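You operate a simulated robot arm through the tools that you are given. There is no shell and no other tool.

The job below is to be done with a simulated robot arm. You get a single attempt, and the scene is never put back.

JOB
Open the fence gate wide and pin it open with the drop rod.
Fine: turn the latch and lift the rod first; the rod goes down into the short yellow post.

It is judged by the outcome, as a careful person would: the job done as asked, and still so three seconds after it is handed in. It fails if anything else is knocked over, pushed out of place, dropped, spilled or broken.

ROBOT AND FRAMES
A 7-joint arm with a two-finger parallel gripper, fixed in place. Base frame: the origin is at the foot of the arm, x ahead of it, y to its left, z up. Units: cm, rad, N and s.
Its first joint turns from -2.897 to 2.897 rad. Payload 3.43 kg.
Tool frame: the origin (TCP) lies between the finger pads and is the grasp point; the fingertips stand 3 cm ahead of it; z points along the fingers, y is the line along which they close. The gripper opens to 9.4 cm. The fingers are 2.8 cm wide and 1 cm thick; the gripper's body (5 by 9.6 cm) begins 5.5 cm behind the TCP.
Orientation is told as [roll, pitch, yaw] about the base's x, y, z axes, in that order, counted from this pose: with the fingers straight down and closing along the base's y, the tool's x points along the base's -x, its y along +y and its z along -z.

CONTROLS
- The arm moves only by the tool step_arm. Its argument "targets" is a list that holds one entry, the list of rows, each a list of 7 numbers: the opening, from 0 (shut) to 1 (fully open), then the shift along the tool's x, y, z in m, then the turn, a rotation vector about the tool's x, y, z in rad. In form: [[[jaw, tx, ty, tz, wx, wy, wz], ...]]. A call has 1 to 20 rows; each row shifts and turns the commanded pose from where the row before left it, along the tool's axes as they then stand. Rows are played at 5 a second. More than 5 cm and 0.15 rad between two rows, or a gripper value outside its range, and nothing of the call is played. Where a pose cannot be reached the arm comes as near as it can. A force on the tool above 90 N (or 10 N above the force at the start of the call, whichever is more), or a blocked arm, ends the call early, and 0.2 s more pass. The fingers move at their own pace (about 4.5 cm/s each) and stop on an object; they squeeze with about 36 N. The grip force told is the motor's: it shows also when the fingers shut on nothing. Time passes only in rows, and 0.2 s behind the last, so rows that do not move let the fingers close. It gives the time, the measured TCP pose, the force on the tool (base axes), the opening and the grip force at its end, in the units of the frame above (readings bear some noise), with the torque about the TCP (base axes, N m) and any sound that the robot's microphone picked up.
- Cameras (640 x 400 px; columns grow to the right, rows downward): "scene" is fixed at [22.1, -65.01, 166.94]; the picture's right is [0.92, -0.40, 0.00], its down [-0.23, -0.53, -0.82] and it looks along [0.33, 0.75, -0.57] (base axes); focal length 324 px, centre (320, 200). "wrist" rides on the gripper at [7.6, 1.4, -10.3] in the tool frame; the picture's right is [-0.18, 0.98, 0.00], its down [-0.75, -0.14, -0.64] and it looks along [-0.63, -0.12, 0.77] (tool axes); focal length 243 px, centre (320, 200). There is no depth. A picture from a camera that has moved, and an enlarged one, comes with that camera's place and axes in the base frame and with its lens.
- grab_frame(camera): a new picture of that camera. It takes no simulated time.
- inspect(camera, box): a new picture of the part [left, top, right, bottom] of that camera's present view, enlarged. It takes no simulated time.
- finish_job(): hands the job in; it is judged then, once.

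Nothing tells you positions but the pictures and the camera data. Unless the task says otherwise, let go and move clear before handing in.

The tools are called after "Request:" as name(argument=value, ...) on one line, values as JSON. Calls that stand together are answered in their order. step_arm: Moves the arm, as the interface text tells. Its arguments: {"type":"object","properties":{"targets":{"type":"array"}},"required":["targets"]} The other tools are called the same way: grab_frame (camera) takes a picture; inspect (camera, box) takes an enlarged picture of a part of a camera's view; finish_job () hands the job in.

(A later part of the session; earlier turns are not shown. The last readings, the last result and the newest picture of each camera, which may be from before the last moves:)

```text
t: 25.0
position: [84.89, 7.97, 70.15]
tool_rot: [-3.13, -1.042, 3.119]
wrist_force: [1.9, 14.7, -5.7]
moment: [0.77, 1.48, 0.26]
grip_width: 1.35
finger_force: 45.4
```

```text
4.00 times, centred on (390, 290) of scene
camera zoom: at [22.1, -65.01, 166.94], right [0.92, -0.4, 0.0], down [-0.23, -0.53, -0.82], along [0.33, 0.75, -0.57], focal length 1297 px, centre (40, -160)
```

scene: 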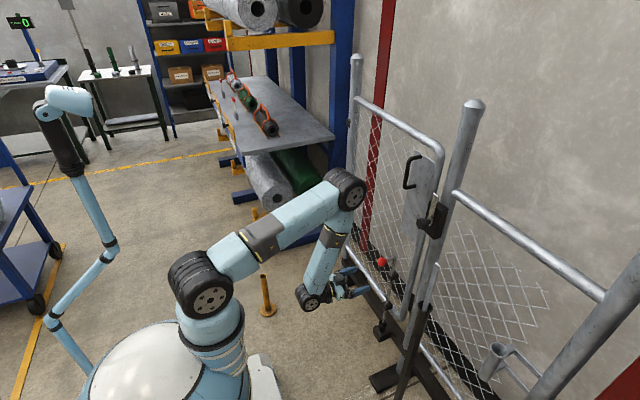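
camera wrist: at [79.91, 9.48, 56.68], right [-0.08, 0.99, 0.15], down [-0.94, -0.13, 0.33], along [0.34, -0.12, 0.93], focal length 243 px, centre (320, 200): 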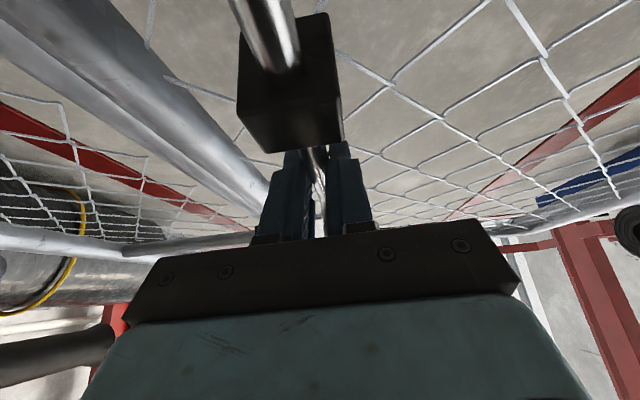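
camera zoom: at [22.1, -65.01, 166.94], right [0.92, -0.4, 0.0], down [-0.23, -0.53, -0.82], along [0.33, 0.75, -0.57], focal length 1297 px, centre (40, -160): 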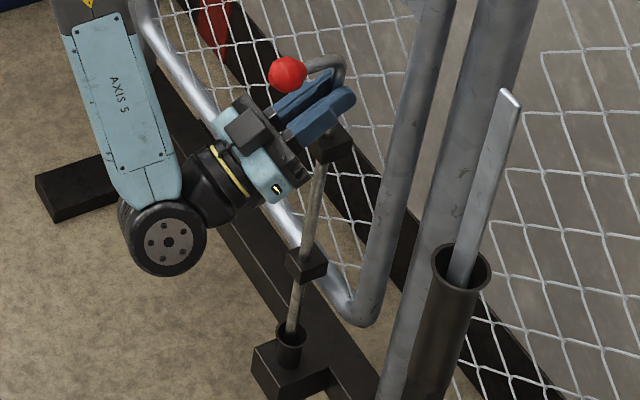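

The rod is rising with the gripper under low force. I'll lift further.

Request:
step_arm(targets=[[[0, -0.0173, 0, 0.01, 0, 0, 0], [0, -0.0173, 0, 0.01, 0, 0, 0], [0, -0.0173, 0, 0.01, 0, 0, 0], [0, 0, 0, 0, 0, 0, 0]]])

Request:
inspect(camera="scene", box=[340, 240, 440, 340])

```text
t: 26.0
position: [84.94, 8.01, 76.37]
tool_rot: [-3.128, -1.045, 3.118]
wrist_force: [2.2, 35.6, -7.7]
moment: [0.74, -0.76, 0.5]
grip_width: 1.4
finger_force: 45.3
```

```text
4.00 times, centred on (390, 290) of scene
camera zoom: at [22.1, -65.01, 166.94], right [0.92, -0.4, 0.0], down [-0.23, -0.53, -0.82], along [0.33, 0.75, -0.57], focal length 1297 px, centre (40, -160)
```

zoom: 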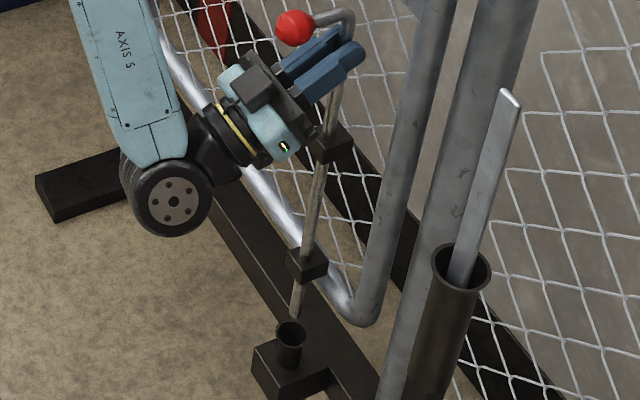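

The rod tip is just at the socket rim. I'll lift 3 cm more for clearance and relieve the side force a little.

Request:
step_arm(targets=[[[0, -0.013, 0.0007, 0.0075, 0, 0, 0], [0, -0.013, 0.0007, 0.0075, 0, 0, 0], [0, 0, 0, 0, 0, 0, 0]]])

Request:
inspect(camera="scene", box=[340, 240, 440, 340])

Request:
grab_frame(camera="scene")

Request:
grab_frame(camera="wrist")

```text
t: 26.8
position: [84.92, 7.93, 79.1]
tool_rot: [-3.125, -1.047, 3.115]
wrist_force: [1.2, 20.0, -33.5]
moment: [0.55, 0.77, 0.36]
grip_width: 1.38
finger_force: 44.9
```

```text
4.00 times, centred on (390, 290) of scene
camera zoom: at [22.1, -65.01, 166.94], right [0.92, -0.4, 0.0], down [-0.23, -0.53, -0.82], along [0.33, 0.75, -0.57], focal length 1297 px, centre (40, -160)
```

zoom: 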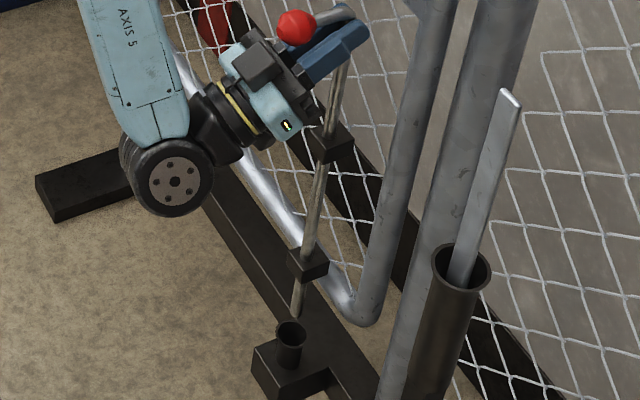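

```text
taken
```

scene: 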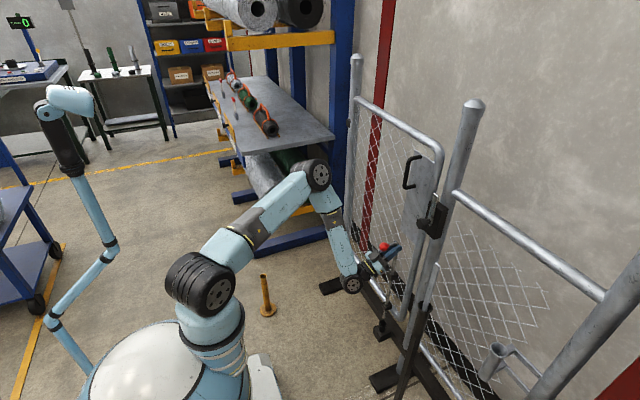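

```text
taken
camera wrist: at [79.81, 9.44, 67.6], right [-0.08, 0.99, 0.15], down [-0.94, -0.12, 0.33], along [0.35, -0.12, 0.93], focal length 243 px, centre (320, 200)
```

wrist: 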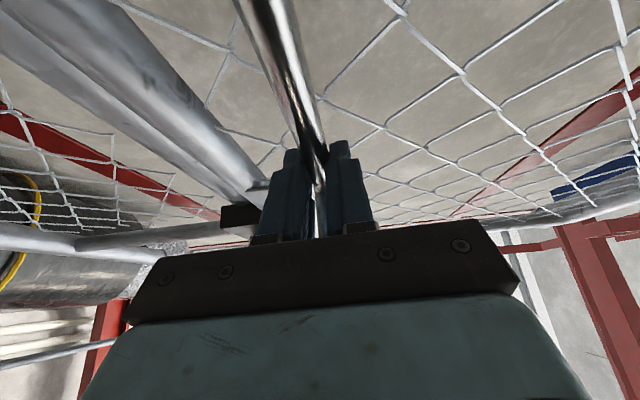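

The rod has reached its upper stop, with its tip about 3.5 cm clear of the socket. I'll ease off slightly and start swinging the gate toward me about the hinge (estimated near (90.5, 56)), turning the tool with it.

Request:
step_arm(targets=[[[0, 0.0026, 0, -0.0015, 0, 0, 0], [0, -0.0042, 0.0011, -0.00725, 0.0151, 0, -0.0087], [0, -0.0084, 0.0022, -0.0145, 0.0302, 0, -0.01745], [0, -0.0084, 0.0022, -0.0145, 0.0302, 0, -0.01745], [0, -0.0084, 0.0022, -0.0145, 0.0302, 0, -0.01745], [0, 0, 0, 0, 0, 0, 0]]])

Request:
grab_frame(camera="scene")

Request:
inspect(camera="scene", box=[340, 180, 460, 340])

```text
t: 28.2
position: [79.1, 8.99, 78.98]
tool_rot: [-3.127, -1.042, 2.991]
wrist_force: [-4.2, -21.3, 3.7]
moment: [0.87, -1.38, -0.35]
grip_width: 1.35
finger_force: 45.0
```

```text
taken
```

scene: 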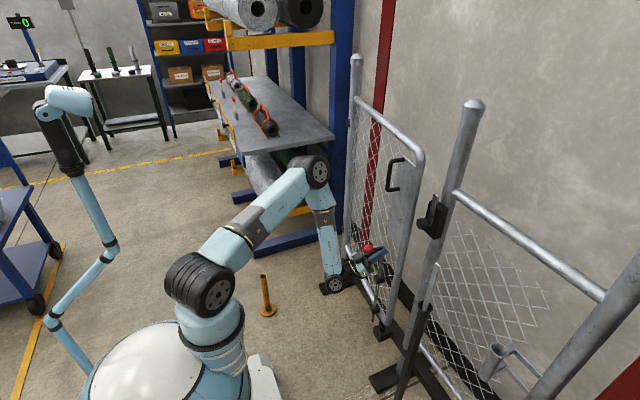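

```text
2.50 times, centred on (400, 260) of scene
camera zoom: at [22.1, -65.01, 166.94], right [0.92, -0.4, 0.0], down [-0.23, -0.53, -0.82], along [0.33, 0.75, -0.57], focal length 810 px, centre (120, 50)
```

zoom: 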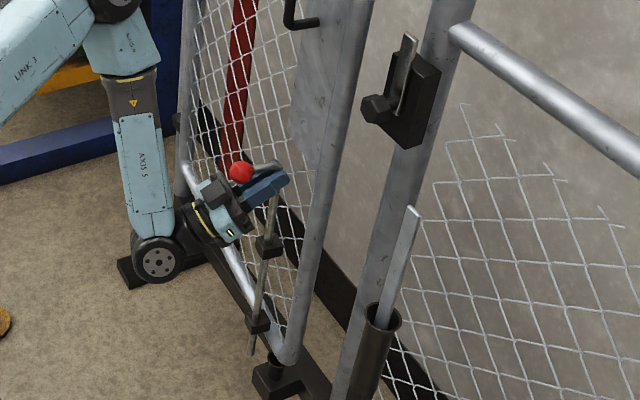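

The gate swings freely and follows my predicted arc. I'll continue another 15°.

Request:
step_arm(targets=[[[0, -0.01045, 0.0025, -0.0181, 0.0378, 0, -0.0218], [0, -0.01045, 0.0027, -0.0181, 0.0378, 0, -0.0218], [0, -0.01045, 0.0027, -0.0181, 0.0378, 0, -0.0218], [0, -0.01045, 0.0029, -0.0181, 0.0378, 0, -0.0218], [0, -0.01045, 0.0029, -0.0181, 0.0378, 0, -0.0218], [0, -0.01045, 0.0029, -0.0181, 0.0378, 0, -0.0218], [0, 0, 0, 0, 0, 0, 0]]])

Request:
grab_frame(camera="scene")

Request:
inspect(camera="scene", box=[280, 180, 440, 340])

```text
t: 29.8
position: [67.22, 13.62, 78.96]
tool_rot: [-3.132, -1.041, 2.73]
wrist_force: [-33.0, -65.0, 0.3]
moment: [1.67, 0.31, -1.02]
grip_width: 1.4
finger_force: 45.0
```

```text
taken
```

scene: 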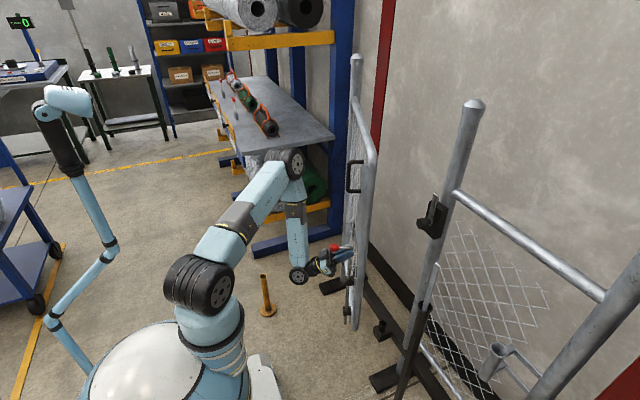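

```text
2.50 times, centred on (360, 260) of scene
camera zoom: at [22.1, -65.01, 166.94], right [0.92, -0.4, 0.0], down [-0.23, -0.53, -0.82], along [0.33, 0.75, -0.57], focal length 810 px, centre (220, 50)
```

zoom: 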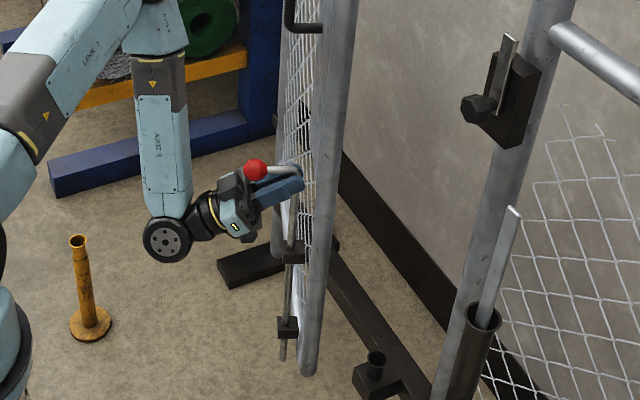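

The force shows I'm pressing the rod toward the hinge, so the true arc is a bit wider than I assumed. I'll relieve it sideways and check.

Request:
step_arm(targets=[[[0, 0, -0.004, 0, 0, 0, 0], [0, 0, 0, 0, 0, 0, 0]]])

```text
t: 30.4
position: [67.1, 13.61, 79.01]
tool_rot: [-3.136, -1.041, 2.74]
wrist_force: [-18.4, -35.2, 3.4]
moment: [0.99, 0.09, -0.48]
grip_width: 1.41
finger_force: 45.2
```

Request:
step_arm(targets=[[[0, 0, -0.004, 0, 0, 0, 0], [0, 0, 0, 0, 0, 0, 0]]])

```text
t: 31.0
position: [67.08, 13.42, 78.95]
tool_rot: [-3.139, -1.039, 2.75]
wrist_force: [10.5, 20.6, 3.4]
moment: [-0.2, -0.78, 0.48]
grip_width: 1.38
finger_force: 44.6
```

Balanced now. I'll keep swinging with a slightly smaller sideways correction per row.

Request:
step_arm(targets=[[[0, -0.01045, 0.0032, -0.0181, 0.0378, 0, -0.0218], [0, -0.01045, 0.0022, -0.0181, 0.0378, 0, -0.0218], [0, -0.01045, 0.0022, -0.0181, 0.0378, 0, -0.0218], [0, -0.01045, 0.0022, -0.0181, 0.0378, 0, -0.0218], [0, -0.01045, 0.0022, -0.0181, 0.0378, 0, -0.0218], [0, 0, 0, 0, 0, 0, 0]]])

Request:
grab_frame(camera="scene")

Request:
inspect(camera="scene", box=[260, 180, 420, 340])

```text
t: 32.4
position: [58.64, 19.33, 78.54]
tool_rot: [-3.138, -1.042, 2.528]
wrist_force: [49.1, 60.5, 1.0]
moment: [-1.23, -0.58, 1.15]
grip_width: 1.4
finger_force: 44.9
```

```text
taken
```

scene: 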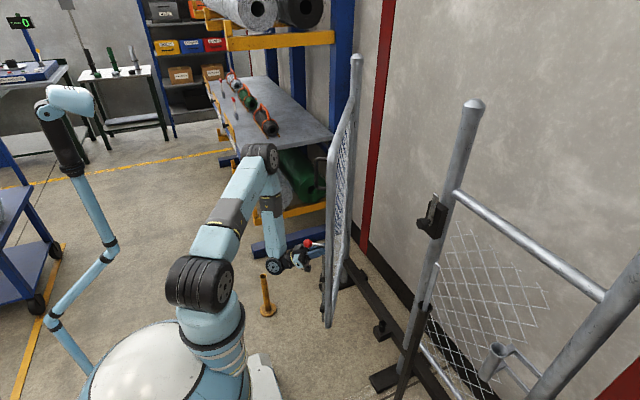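

```text
2.50 times, centred on (340, 260) of scene
camera zoom: at [22.1, -65.01, 166.94], right [0.92, -0.4, 0.0], down [-0.23, -0.53, -0.82], along [0.33, 0.75, -0.57], focal length 810 px, centre (270, 50)
```

zoom: 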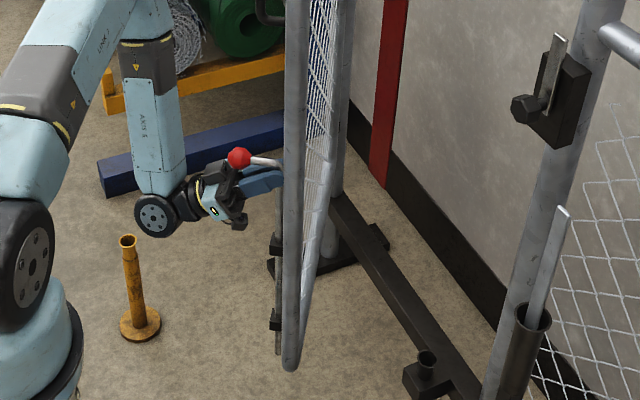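

I over-corrected; the force now points the other way. I'll recentre and use the original arc rate.

Request:
step_arm(targets=[[[0, 0, 0.003, 0, 0, 0, 0], [0, 0, 0.003, 0, 0, 0, 0], [0, 0, 0, 0, 0, 0, 0]]])

```text
t: 33.2
position: [58.58, 19.39, 78.67]
tool_rot: [-3.131, -1.04, 2.512]
wrist_force: [-0.5, 0.9, -1.5]
moment: [1.28, 0.76, 0.18]
grip_width: 1.37
finger_force: 44.9
```

Forces are near zero here. I've refined the hinge to about (89.8, 55.3). I'll continue 10° more.

Request:
step_arm(targets=[[[0, -0.0103, 0.0024, -0.0179, 0.0378, 0, -0.0218], [0, -0.0103, 0.0025, -0.0179, 0.0378, 0, -0.0218], [0, -0.0103, 0.0025, -0.0179, 0.0378, 0, -0.0218], [0, -0.0103, 0.0025, -0.0179, 0.0378, 0, -0.0218], [0, 0, 0, 0, 0, 0, 0]]])

Request:
grab_frame(camera="scene")

Request:
grab_frame(camera="wrist")

```text
t: 34.4
position: [52.73, 25.36, 78.55]
tool_rot: [-3.138, -1.038, 2.346]
wrist_force: [-38.1, -31.8, -1.3]
moment: [-0.35, -1.6, -0.7]
grip_width: 1.39
finger_force: 44.9
```

```text
taken
```

scene: 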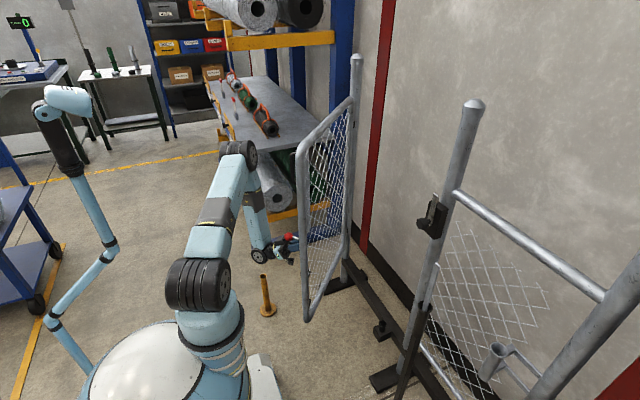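

```text
taken
camera wrist: at [50.15, 29.99, 66.94], right [0.64, 0.76, 0.16], down [-0.76, 0.57, 0.32], along [0.16, -0.33, 0.93], focal length 243 px, centre (320, 200)
```

wrist: 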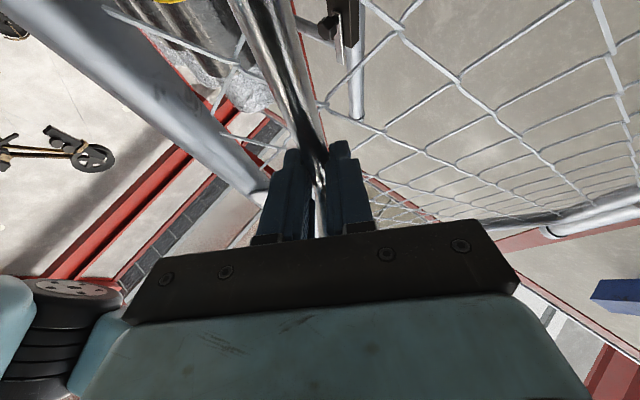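

About 45° open and tracking well. From here I'll hold the tool's heading fixed, letting the shaft turn in the fingers, and keep moving along the arc.

Request:
step_arm(targets=[[[0, -0.0099, 0.0006, -0.0172, 0, 0, 0], [0, -0.0099, 0.0016, -0.0172, 0, 0, 0], [0, -0.0102, 0.0037, -0.0176, 0, 0, 0], [0, -0.0102, 0.0039, -0.0176, 0, 0, 0], [0, 0, 0, 0, 0, 0, 0]]])

Request:
grab_frame(camera="scene")

Request:
inspect(camera="scene", box=[220, 200, 340, 320])

```text
t: 35.6
position: [47.92, 31.91, 78.84]
tool_rot: [-3.141, -1.039, 2.347]
wrist_force: [-35.2, -21.5, -0.4]
moment: [0.13, 0.11, -0.79]
grip_width: 1.44
finger_force: 45.7
```

```text
taken
```

scene: 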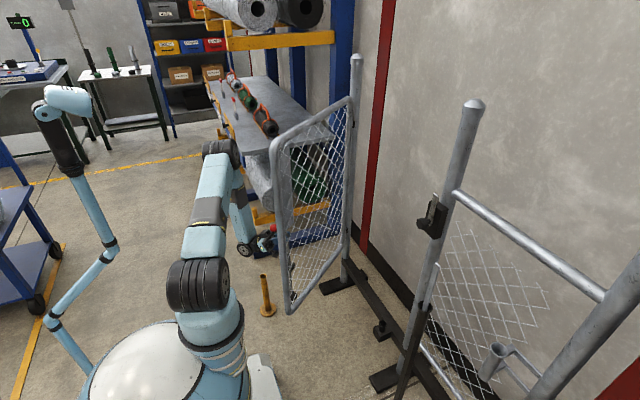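

```text
3.33 times, centred on (280, 260) of scene
camera zoom: at [22.1, -65.01, 166.94], right [0.92, -0.4, 0.0], down [-0.23, -0.53, -0.82], along [0.33, 0.75, -0.57], focal length 1080 px, centre (453, 0)
```

zoom: 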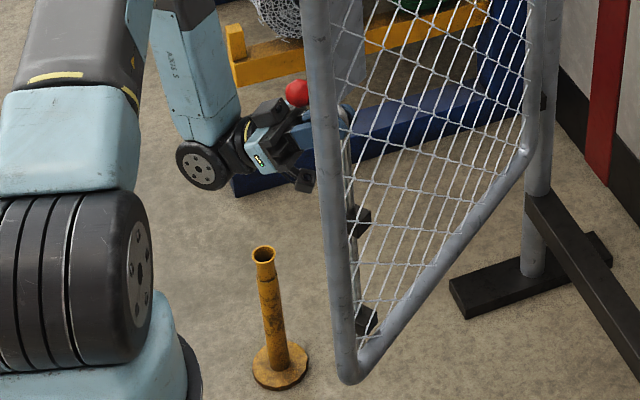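

The gate is at about 55° and the rod tip stays high. I'll continue along the arc.

Request:
step_arm(targets=[[[0, -0.00995, 0.0053, -0.0172, 0, 0, 0], [0, -0.00995, 0.0055, -0.0172, 0, 0, 0], [0, -0.00965, 0.0072, -0.0167, 0, 0, 0], [0, -0.00965, 0.0074, -0.0167, 0, 0, 0], [0, 0, 0, 0, 0, 0, 0]]])

Request:
grab_frame(camera="scene")

Request:
inspect(camera="scene", box=[220, 200, 340, 320])

Request:
grab_frame(camera="wrist")

```text
t: 36.8
position: [44.12, 39.47, 78.7]
tool_rot: [3.141, -1.038, 2.348]
wrist_force: [-61.5, -24.6, 2.7]
moment: [-0.02, -0.42, -1.3]
grip_width: 1.56
finger_force: 45.1
```

```text
taken
```

scene: 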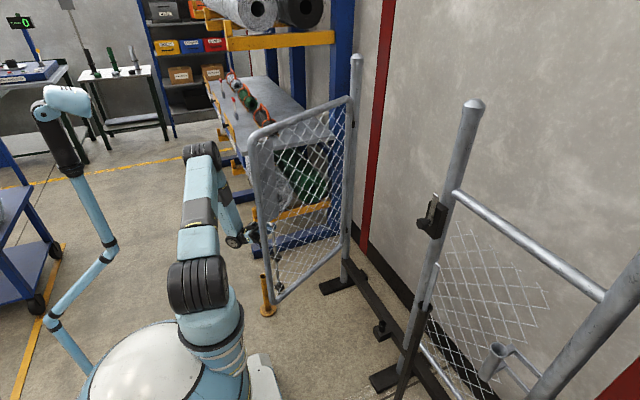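

```text
3.33 times, centred on (280, 260) of scene
camera zoom: at [22.1, -65.01, 166.94], right [0.92, -0.4, 0.0], down [-0.23, -0.53, -0.82], along [0.33, 0.75, -0.57], focal length 1080 px, centre (453, 0)
```

zoom: 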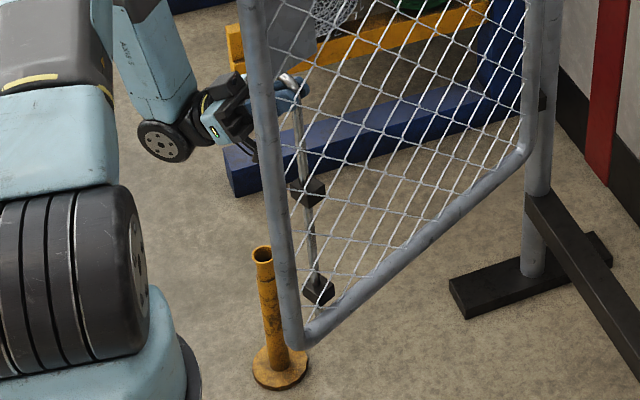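

```text
taken
camera wrist: at [41.62, 44.06, 67.09], right [0.64, 0.76, 0.16], down [-0.76, 0.57, 0.32], along [0.15, -0.33, 0.93], focal length 243 px, centre (320, 200)
```

wrist: 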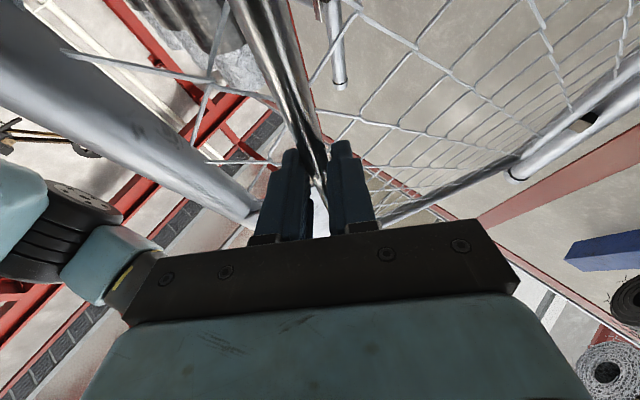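

At about 65°, the side load shows my arc is a few millimetres too tight. I'll correct outward and carry on to about 75°.

Request:
step_arm(targets=[[[0, -0.00085, -0.0042, -0.0015, 0, 0, 0], [0, -0.0093, 0.0086, -0.01615, 0, 0, 0], [0, -0.0093, 0.0086, -0.01615, 0, 0, 0], [0, 0, 0, 0, 0, 0, 0]]])

```text
t: 37.8
position: [42.83, 43.12, 78.53]
tool_rot: [-3.142, -1.041, 2.351]
wrist_force: [41.3, 12.6, 10.2]
moment: [-0.83, 1.1, 0.27]
grip_width: 1.62
finger_force: 45.0
```

Request:
grab_frame(camera="wrist")

Request:
inspect(camera="scene", box=[220, 190, 320, 290])

Request:
grab_frame(camera="scene")

```text
taken
camera wrist: at [40.24, 47.75, 66.93], right [0.63, 0.76, 0.16], down [-0.76, 0.57, 0.33], along [0.16, -0.33, 0.93], focal length 243 px, centre (320, 200)
```

wrist: 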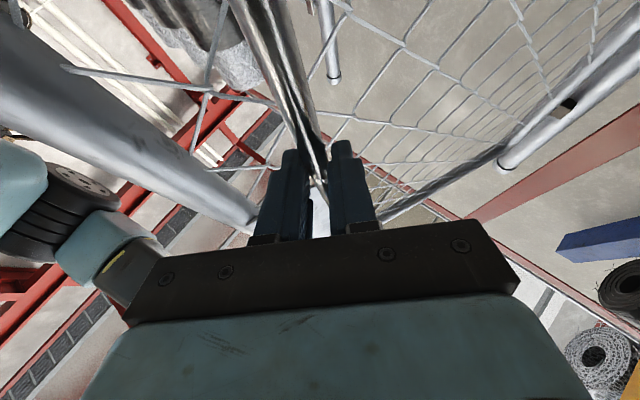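

```text
4.00 times, centred on (270, 240) of scene
camera zoom: at [22.1, -65.01, 166.94], right [0.92, -0.4, 0.0], down [-0.23, -0.53, -0.82], along [0.33, 0.75, -0.57], focal length 1297 px, centre (520, 40)
```

zoom: 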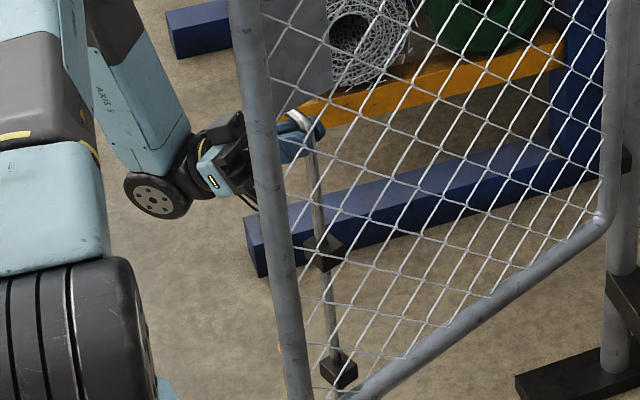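

```text
taken
```

scene: 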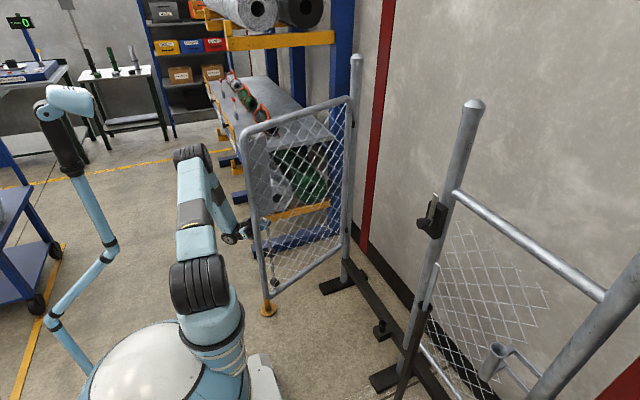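

The rod is still held at its top and everything is clear. I'll continue to about 80°.

Request:
step_arm(targets=[[[0, -0.0089, 0.0115, -0.01537, 0, 0, 0], [0, -0.0089, 0.011, -0.01537, 0, 0, 0], [0, -0.00835, 0.0122, -0.01446, 0, 0, 0], [0, -0.00835, 0.0122, -0.01446, 0, 0, 0], [0, 0, 0, 0, 0, 0, 0]]])

Request:
inspect(camera="scene", box=[210, 200, 310, 320])

Request:
grab_frame(camera="scene")

```text
t: 39.0
position: [40.91, 51.44, 78.22]
tool_rot: [-3.137, -1.039, 2.344]
wrist_force: [18.8, 2.8, -2.7]
moment: [-0.34, 1.0, 0.1]
grip_width: 1.68
finger_force: 44.8
```

```text
3.33 times, centred on (260, 260) of scene
camera zoom: at [22.1, -65.01, 166.94], right [0.92, -0.4, 0.0], down [-0.23, -0.53, -0.82], along [0.33, 0.75, -0.57], focal length 1080 px, centre (520, 0)
```

zoom: 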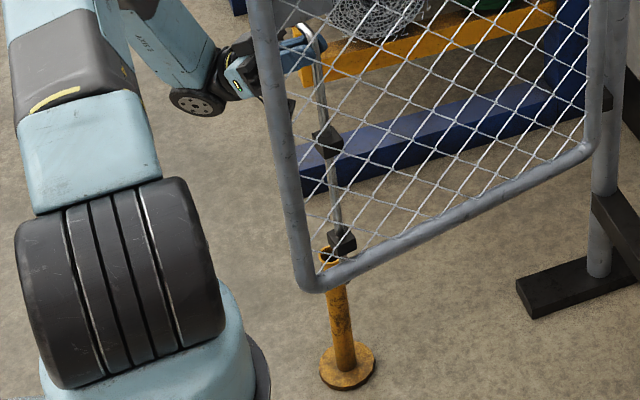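

```text
taken
```

scene: 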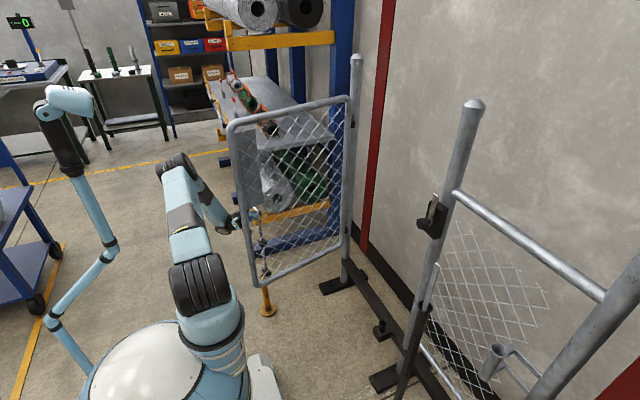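

At about 80° now, with the yellow post just ahead of the rod. I'll advance in smaller steps to about 87° and look.

Request:
step_arm(targets=[[[0, -0.0078, 0.0138, -0.01355, 0, 0, 0], [0, -0.0078, 0.0138, -0.01355, 0, 0, 0], [0, -0.0058, 0.012, -0.01, 0, 0, 0], [0, 0, 0, 0, 0, 0, 0]]])

Request:
inspect(camera="scene", box=[220, 200, 300, 300])

Request:
inspect(camera="scene", box=[240, 245, 290, 295])

```text
t: 40.0
position: [40.43, 57.29, 78.5]
tool_rot: [3.141, -1.039, 2.352]
wrist_force: [-39.3, 0.5, 0.0]
moment: [0.15, 0.37, -1.05]
grip_width: 1.73
finger_force: 44.4
```

```text
4.00 times, centred on (260, 250) of scene
camera zoom: at [22.1, -65.01, 166.94], right [0.92, -0.4, 0.0], down [-0.23, -0.53, -0.82], along [0.33, 0.75, -0.57], focal length 1297 px, centre (560, 0)
```

zoom: 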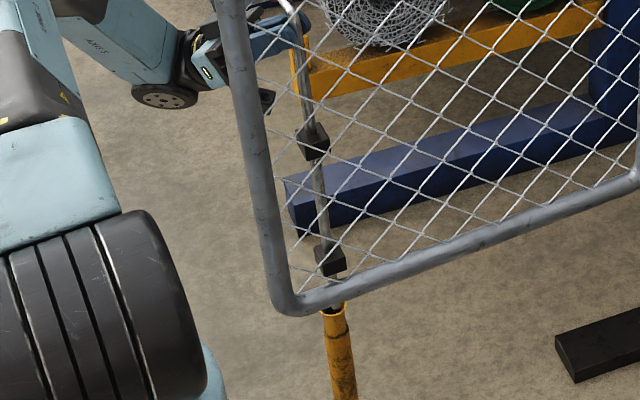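

```text
8.00 times, centred on (265, 270) of scene
camera zoom: at [22.1, -65.01, 166.94], right [0.92, -0.4, 0.0], down [-0.23, -0.53, -0.82], along [0.33, 0.75, -0.57], focal length 2593 px, centre (760, -360)
```

zoom: 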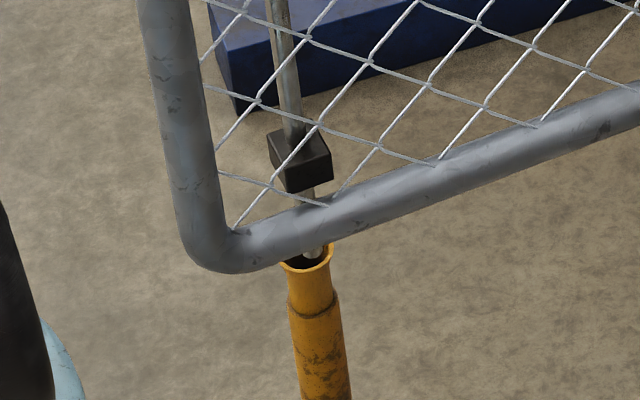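

The rod tip is about 4 cm short of the hole (post centre ≈ (42.85, 60.2), top z≈30). I'll creep forward 3 cm and look again.

Request:
step_arm(targets=[[[0, -0.00615, 0.0103, -0.01065, 0, 0, 0], [0, -0.00615, 0.0103, -0.01065, 0, 0, 0], [0, 0, 0, 0, 0, 0, 0]]])

Request:
inspect(camera="scene", box=[240, 245, 290, 295])

Request:
inspect(camera="scene", box=[220, 180, 300, 260])

Request:
grab_frame(camera="wrist")

```text
t: 40.8
position: [40.52, 60.41, 78.48]
tool_rot: [-3.141, -1.039, 2.351]
wrist_force: [-14.6, 3.3, 4.6]
moment: [-0.71, 0.32, -0.38]
grip_width: 1.75
finger_force: 45.2
```

```text
8.00 times, centred on (265, 270) of scene
camera zoom: at [22.1, -65.01, 166.94], right [0.92, -0.4, 0.0], down [-0.23, -0.53, -0.82], along [0.33, 0.75, -0.57], focal length 2593 px, centre (760, -360)
```

zoom: 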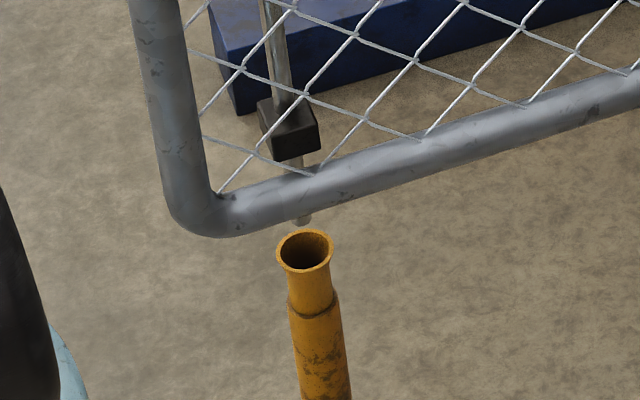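

```text
5.00 times, centred on (260, 220) of scene
camera zoom: at [22.1, -65.01, 166.94], right [0.92, -0.4, 0.0], down [-0.23, -0.53, -0.82], along [0.33, 0.75, -0.57], focal length 1621 px, centre (620, 100)
```

zoom: 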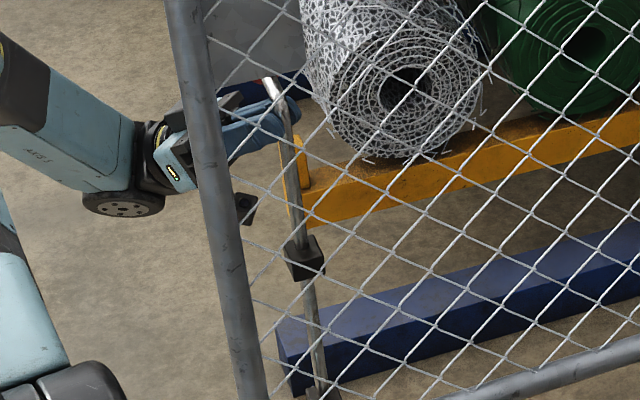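

```text
taken
camera wrist: at [38.03, 64.91, 66.83], right [0.63, 0.76, 0.16], down [-0.76, 0.57, 0.32], along [0.16, -0.33, 0.93], focal length 243 px, centre (320, 200)
```

wrist: 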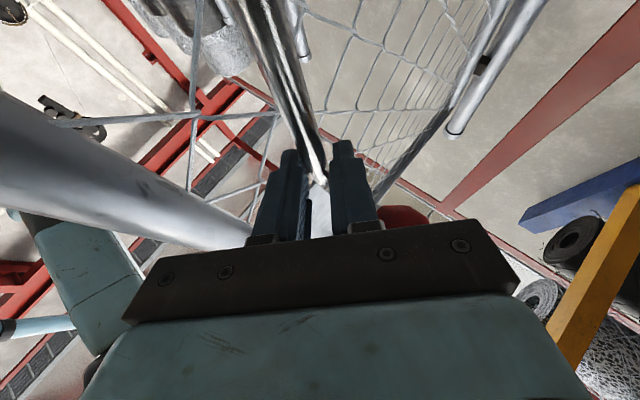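

Nice view: the tip is just past the rail and about 1.6 cm short of the hole axis. I'll move that last bit.

Request:
step_arm(targets=[[[0, -0.0028, 0.0061, -0.0048, 0, 0, 0], [0, -0.0028, 0.0061, -0.0048, 0, 0, 0], [0, 0, 0, 0, 0, 0, 0]]])

Request:
inspect(camera="scene", box=[240, 245, 290, 295])

Request:
inspect(camera="scene", box=[220, 180, 300, 260])

```text
t: 41.5
position: [40.66, 61.15, 78.37]
tool_rot: [-3.134, -1.034, 2.324]
wrist_force: [-13.9, -29.1, 10.8]
moment: [-0.39, -0.28, -1.09]
grip_width: 1.73
finger_force: 45.0
stopped in row 3: the force on the tool passed its limit at 99 N (the readings are from after the stop); the commanded pose is now the measured one
```

```text
8.00 times, centred on (265, 270) of scene
camera zoom: at [22.1, -65.01, 166.94], right [0.92, -0.4, 0.0], down [-0.23, -0.53, -0.82], along [0.33, 0.75, -0.57], focal length 2593 px, centre (760, -360)
```

zoom: 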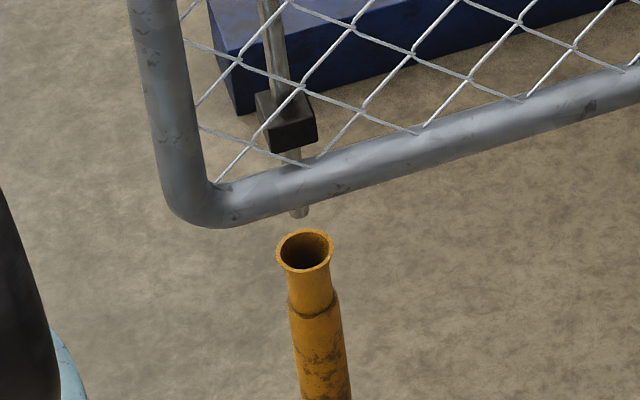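

```text
5.00 times, centred on (260, 220) of scene
camera zoom: at [22.1, -65.01, 166.94], right [0.92, -0.4, 0.0], down [-0.23, -0.53, -0.82], along [0.33, 0.75, -0.57], focal length 1621 px, centre (620, 100)
```

zoom: 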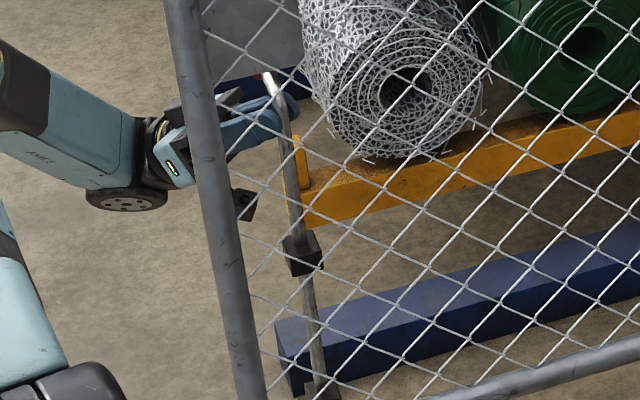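

The push was resisted about 0.7 cm further on, possibly by the gate's stop or a fingertip on the mesh. I'll zoom in to judge how the rod lines up with the hole.

Request:
inspect(camera="scene", box=[252, 262, 278, 282])

Request:
inspect(camera="scene", box=[240, 190, 270, 215])

Request:
grab_frame(camera="scene")

Request:
grab_frame(camera="wrist")

```text
16.00 times, centred on (265, 272) of scene
camera zoom: at [22.1, -65.01, 166.94], right [0.92, -0.4, 0.0], down [-0.23, -0.53, -0.82], along [0.33, 0.75, -0.57], focal length 5186 px, centre (1200, -952)
```

zoom: 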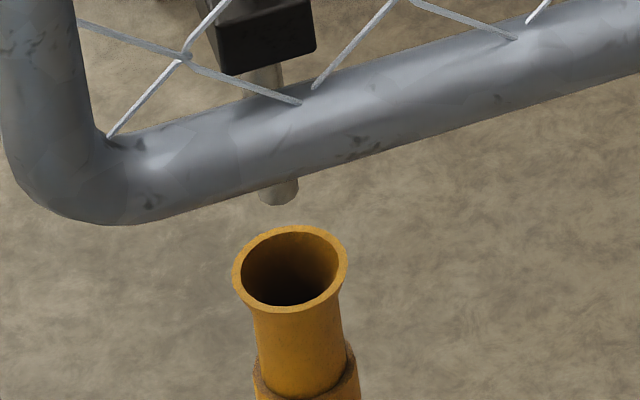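

```text
16.00 times, centred on (255, 202) of scene
camera zoom: at [22.1, -65.01, 166.94], right [0.92, -0.4, 0.0], down [-0.23, -0.53, -0.82], along [0.33, 0.75, -0.57], focal length 5186 px, centre (1360, 160)
```

zoom: 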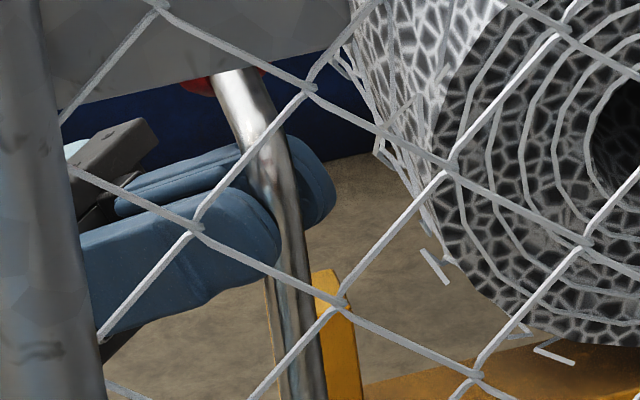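

```text
taken
```

scene: 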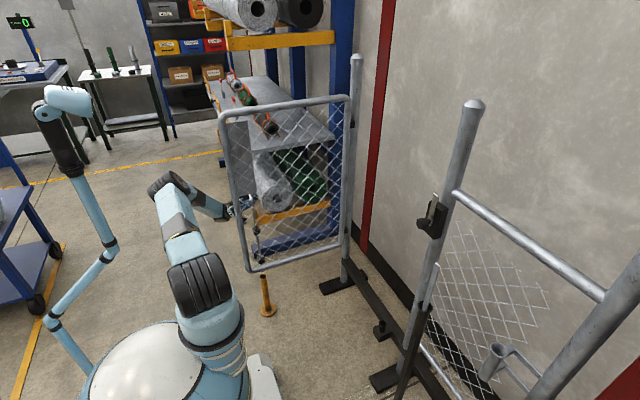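

```text
taken
camera wrist: at [38.2, 65.7, 66.69], right [0.65, 0.74, 0.15], down [-0.75, 0.58, 0.32], along [0.15, -0.32, 0.94], focal length 243 px, centre (320, 200)
```

wrist: 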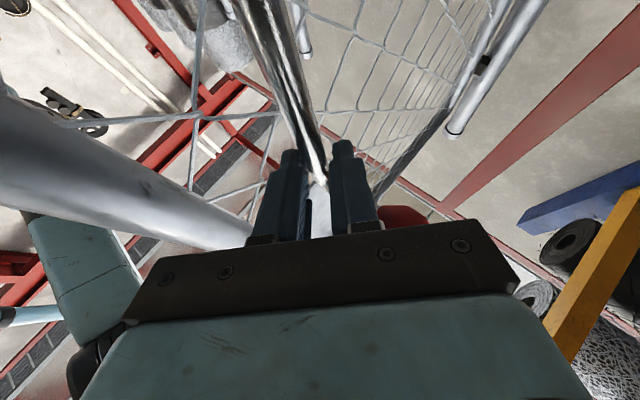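

From this angle height and distance trade off, so I'll lower the rod partway until its tip is just above the rim, where alignment can be read directly.

Request:
step_arm(targets=[[[0, 0.0087, 0, -0.005, 0, 0, 0], [0, 0.0087, 0, -0.005, 0, 0, 0], [0, 0.0087, 0, -0.005, 0, 0, 0], [0, 0, 0, 0, 0, 0, 0]]])

Request:
inspect(camera="scene", box=[252, 262, 278, 282])

Request:
inspect(camera="scene", box=[240, 190, 270, 215])

```text
t: 42.5
position: [40.61, 61.14, 75.36]
tool_rot: [-3.133, -1.035, 2.325]
wrist_force: [-28.4, -40.6, -5.6]
moment: [-0.06, -0.52, -1.01]
grip_width: 1.7
finger_force: 45.1
```

```text
16.00 times, centred on (265, 272) of scene
camera zoom: at [22.1, -65.01, 166.94], right [0.92, -0.4, 0.0], down [-0.23, -0.53, -0.82], along [0.33, 0.75, -0.57], focal length 5186 px, centre (1200, -952)
```

zoom: 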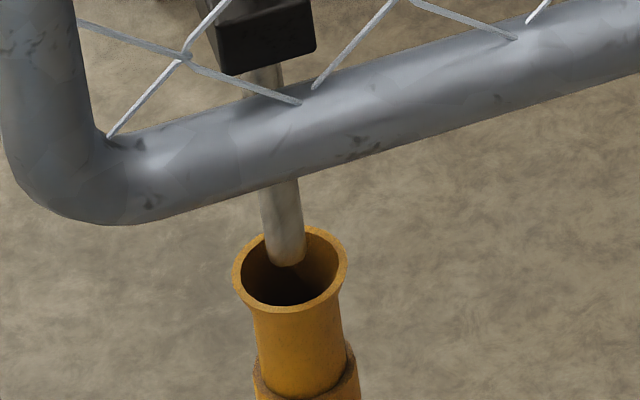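

```text
16.00 times, centred on (255, 202) of scene
camera zoom: at [22.1, -65.01, 166.94], right [0.92, -0.4, 0.0], down [-0.23, -0.53, -0.82], along [0.33, 0.75, -0.57], focal length 5186 px, centre (1360, 160)
```

zoom: 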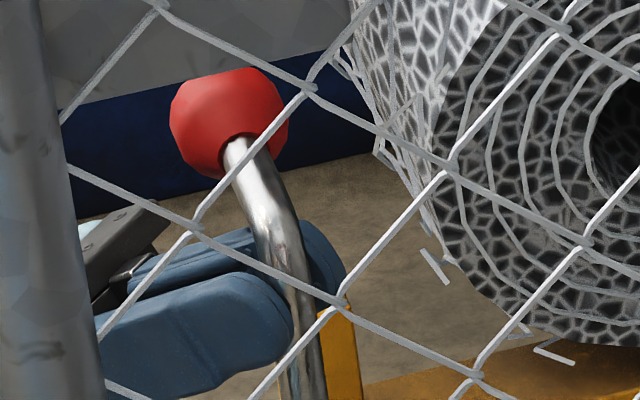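

Request:
inspect(camera="scene", box=[252, 250, 272, 270])

Request:
inspect(camera="scene", box=[245, 295, 293, 325])

```text
16.00 times, centred on (262, 260) of scene
camera zoom: at [22.1, -65.01, 166.94], right [0.92, -0.4, 0.0], down [-0.23, -0.53, -0.82], along [0.33, 0.75, -0.57], focal length 5186 px, centre (1248, -760)
```

zoom: 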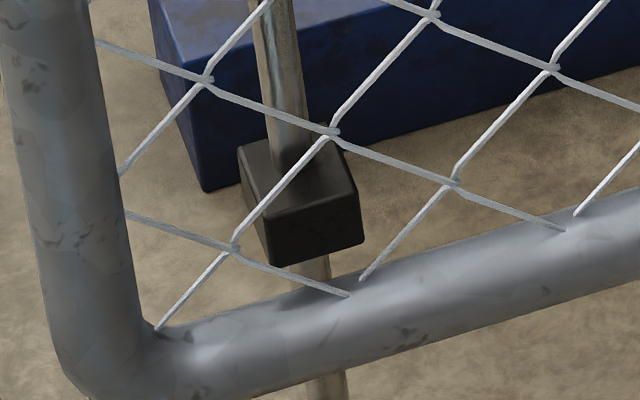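

```text
13.33 times, centred on (269, 310) of scene
camera zoom: at [22.1, -65.01, 166.94], right [0.92, -0.4, 0.0], down [-0.23, -0.53, -0.82], along [0.33, 0.75, -0.57], focal length 4322 px, centre (1000, -1267)
```

zoom: 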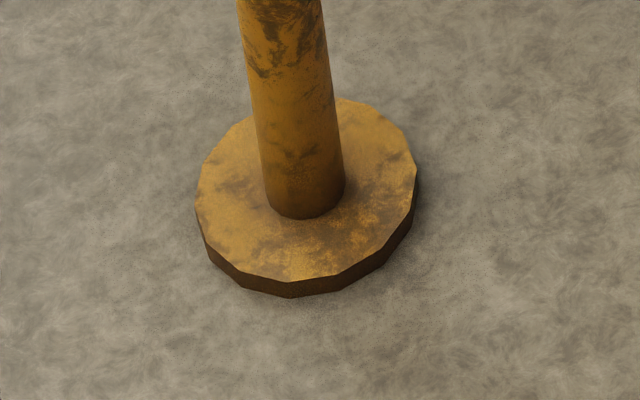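

The rod looks close to being over the hole. I'll lower gently another 1.5 cm and check again.

Request:
step_arm(targets=[[[0, 0.0065, 0, -0.00375, 0, 0, 0], [0, 0.0065, 0, -0.00375, 0, 0, 0], [0, 0, 0, 0, 0, 0, 0]]])

Request:
inspect(camera="scene", box=[252, 262, 278, 282])

Request:
inspect(camera="scene", box=[240, 190, 270, 215])

```text
t: 43.2
position: [40.65, 61.22, 73.96]
tool_rot: [-3.135, -1.035, 2.325]
wrist_force: [-35.9, -57.1, -2.7]
moment: [0.18, -0.72, -1.33]
grip_width: 1.72
finger_force: 44.9
```

```text
16.00 times, centred on (265, 272) of scene
camera zoom: at [22.1, -65.01, 166.94], right [0.92, -0.4, 0.0], down [-0.23, -0.53, -0.82], along [0.33, 0.75, -0.57], focal length 5186 px, centre (1200, -952)
```

zoom: 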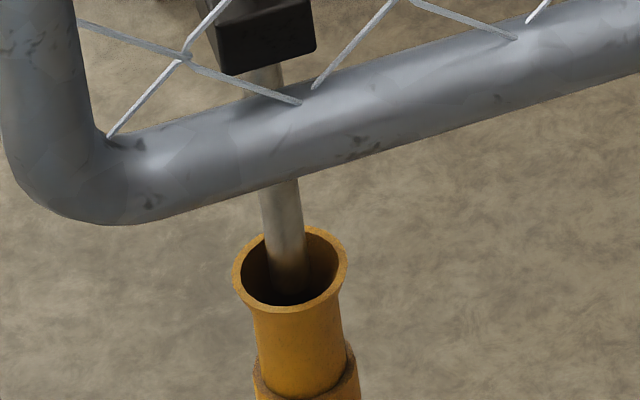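

```text
16.00 times, centred on (255, 202) of scene
camera zoom: at [22.1, -65.01, 166.94], right [0.92, -0.4, 0.0], down [-0.23, -0.53, -0.82], along [0.33, 0.75, -0.57], focal length 5186 px, centre (1360, 160)
```

zoom: 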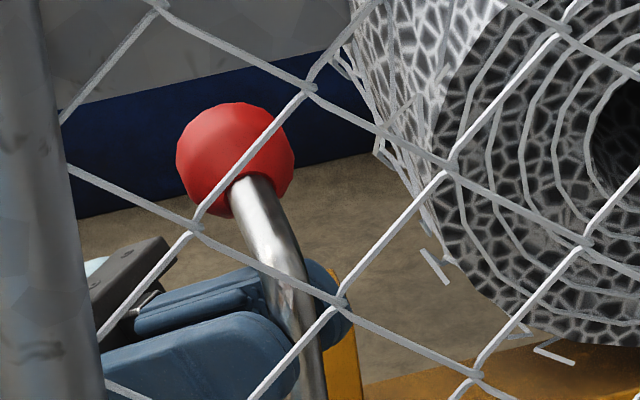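

The tip has gone dark inside the mouth of the post, so it has entered the hole. I'll ease the sideways push and keep lowering.

Request:
step_arm(targets=[[[0, 0.0004, -0.0028, 0.0006, 0, 0, 0], [0, 0.0087, 0, -0.005, 0, 0, 0], [0, 0.0087, 0, -0.005, 0, 0, 0], [0, 0, 0, 0, 0, 0, 0]]])

Request:
inspect(camera="scene", box=[252, 262, 278, 282])

Request:
inspect(camera="scene", box=[235, 190, 275, 220])

```text
t: 44.2
position: [40.61, 61.07, 71.82]
tool_rot: [-3.135, -1.035, 2.332]
wrist_force: [-13.9, 1.8, 4.1]
moment: [-0.61, 0.35, -0.21]
grip_width: 1.71
finger_force: 45.4
```

```text
16.00 times, centred on (265, 272) of scene
camera zoom: at [22.1, -65.01, 166.94], right [0.92, -0.4, 0.0], down [-0.23, -0.53, -0.82], along [0.33, 0.75, -0.57], focal length 5186 px, centre (1200, -952)
```

zoom: 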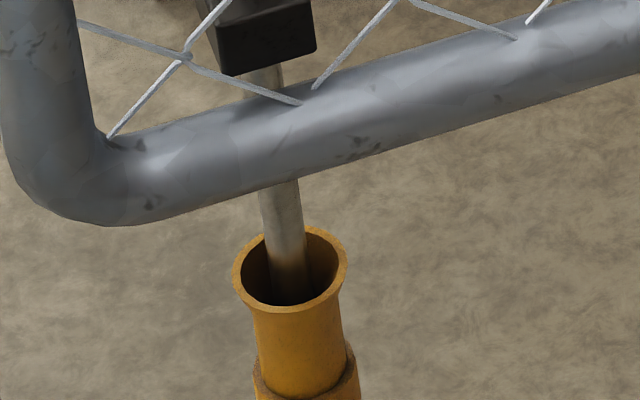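

```text
13.33 times, centred on (255, 205) of scene
camera zoom: at [22.1, -65.01, 166.94], right [0.92, -0.4, 0.0], down [-0.23, -0.53, -0.82], along [0.33, 0.75, -0.57], focal length 4322 px, centre (1187, 133)
```

zoom: 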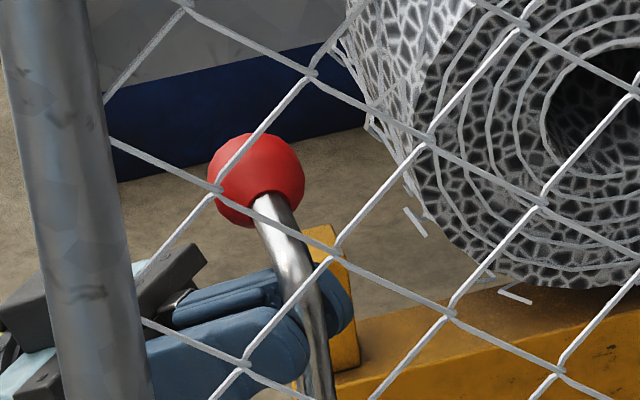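

The rod is well inside the post and forces are small. I'll lower another 3 cm, which keeps the fingers above the upper guide.

Request:
step_arm(targets=[[[0, 0.0087, 0, -0.005, 0, 0, 0], [0, 0.0087, 0, -0.005, 0, 0, 0], [0, 0.0078, 0, -0.0045, 0, 0, 0], [0, 0, 0, 0, 0, 0, 0]]])

Request:
inspect(camera="scene", box=[240, 240, 290, 290])

Request:
inspect(camera="scene", box=[235, 195, 275, 235])

```text
t: 45.2
position: [40.51, 60.98, 69.18]
tool_rot: [-3.142, -1.033, 2.332]
wrist_force: [-21.2, 2.0, 54.1]
moment: [-1.12, -0.89, -0.49]
grip_width: 1.4
finger_force: 44.8
```

```text
8.00 times, centred on (265, 265) of scene
camera zoom: at [22.1, -65.01, 166.94], right [0.92, -0.4, 0.0], down [-0.23, -0.53, -0.82], along [0.33, 0.75, -0.57], focal length 2593 px, centre (760, -320)
```

zoom: 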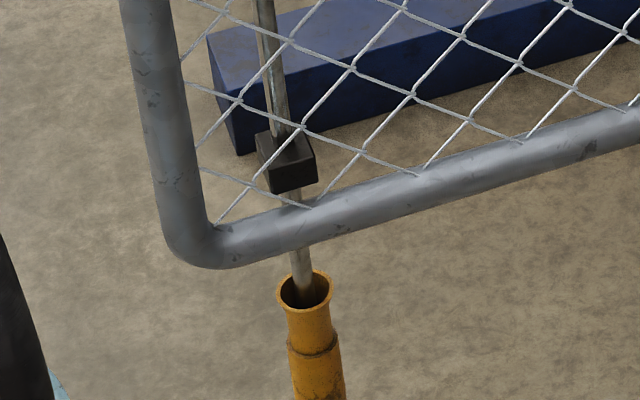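

```text
10.00 times, centred on (255, 215) of scene
camera zoom: at [22.1, -65.01, 166.94], right [0.92, -0.4, 0.0], down [-0.23, -0.53, -0.82], along [0.33, 0.75, -0.57], focal length 3241 px, centre (970, 50)
```

zoom: 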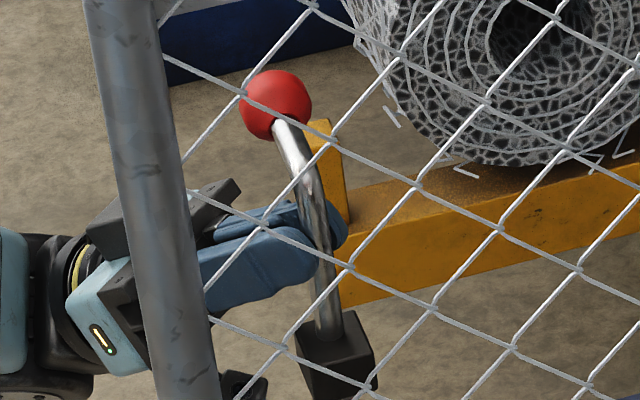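

The rod has reached the bottom of its travel: the knob is back at its original height and the tool feels 54 N upward. I'll unload, then open the jaw slightly while shifting away from the mesh.

Request:
step_arm(targets=[[[0, -0.0035, 0, 0.002, 0, 0, 0], [0, 0, 0, 0, 0, 0, 0], [0.22, 0, 0.003, 0, 0, 0, 0], [0.29, 0, 0.003, 0, 0, 0, 0], [0.29, 0, 0, 0, 0, 0, 0]]])

Request:
inspect(camera="scene", box=[235, 195, 275, 235])

Request:
inspect(camera="scene", box=[240, 240, 290, 290])

Request:
grab_frame(camera="wrist")

```text
t: 46.5
position: [41.07, 61.42, 69.46]
tool_rot: [-3.135, -1.034, 2.328]
wrist_force: [-2.8, -1.4, -2.5]
moment: [0.08, -0.06, -0.14]
grip_width: 2.96
finger_force: 1.7
```

```text
10.00 times, centred on (255, 215) of scene
camera zoom: at [22.1, -65.01, 166.94], right [0.92, -0.4, 0.0], down [-0.23, -0.53, -0.82], along [0.33, 0.75, -0.57], focal length 3241 px, centre (970, 50)
```

zoom: 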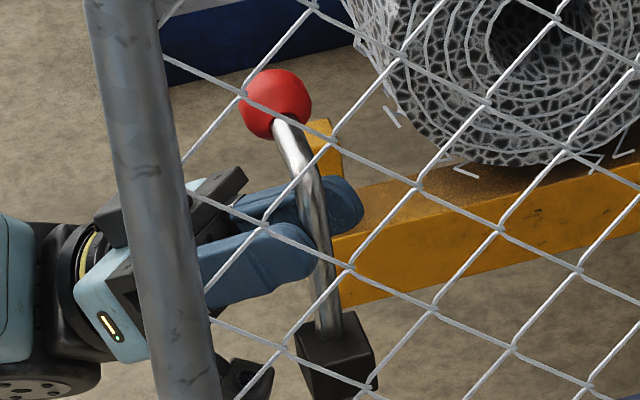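

```text
8.00 times, centred on (265, 265) of scene
camera zoom: at [22.1, -65.01, 166.94], right [0.92, -0.4, 0.0], down [-0.23, -0.53, -0.82], along [0.33, 0.75, -0.57], focal length 2593 px, centre (760, -320)
```

zoom: 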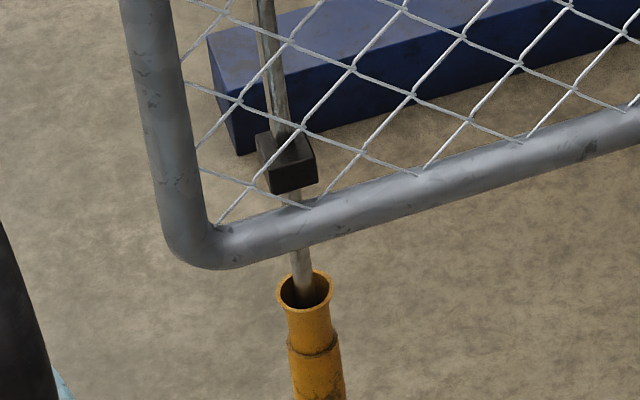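

```text
taken
camera wrist: at [38.56, 66.0, 57.7], right [0.65, 0.75, 0.15], down [-0.75, 0.58, 0.32], along [0.15, -0.32, 0.93], focal length 243 px, centre (320, 200)
```

wrist: 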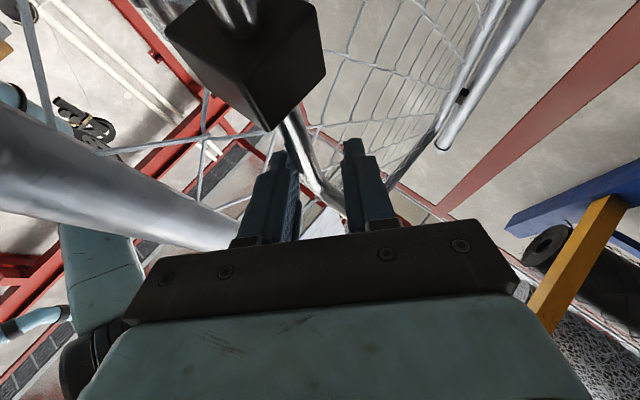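

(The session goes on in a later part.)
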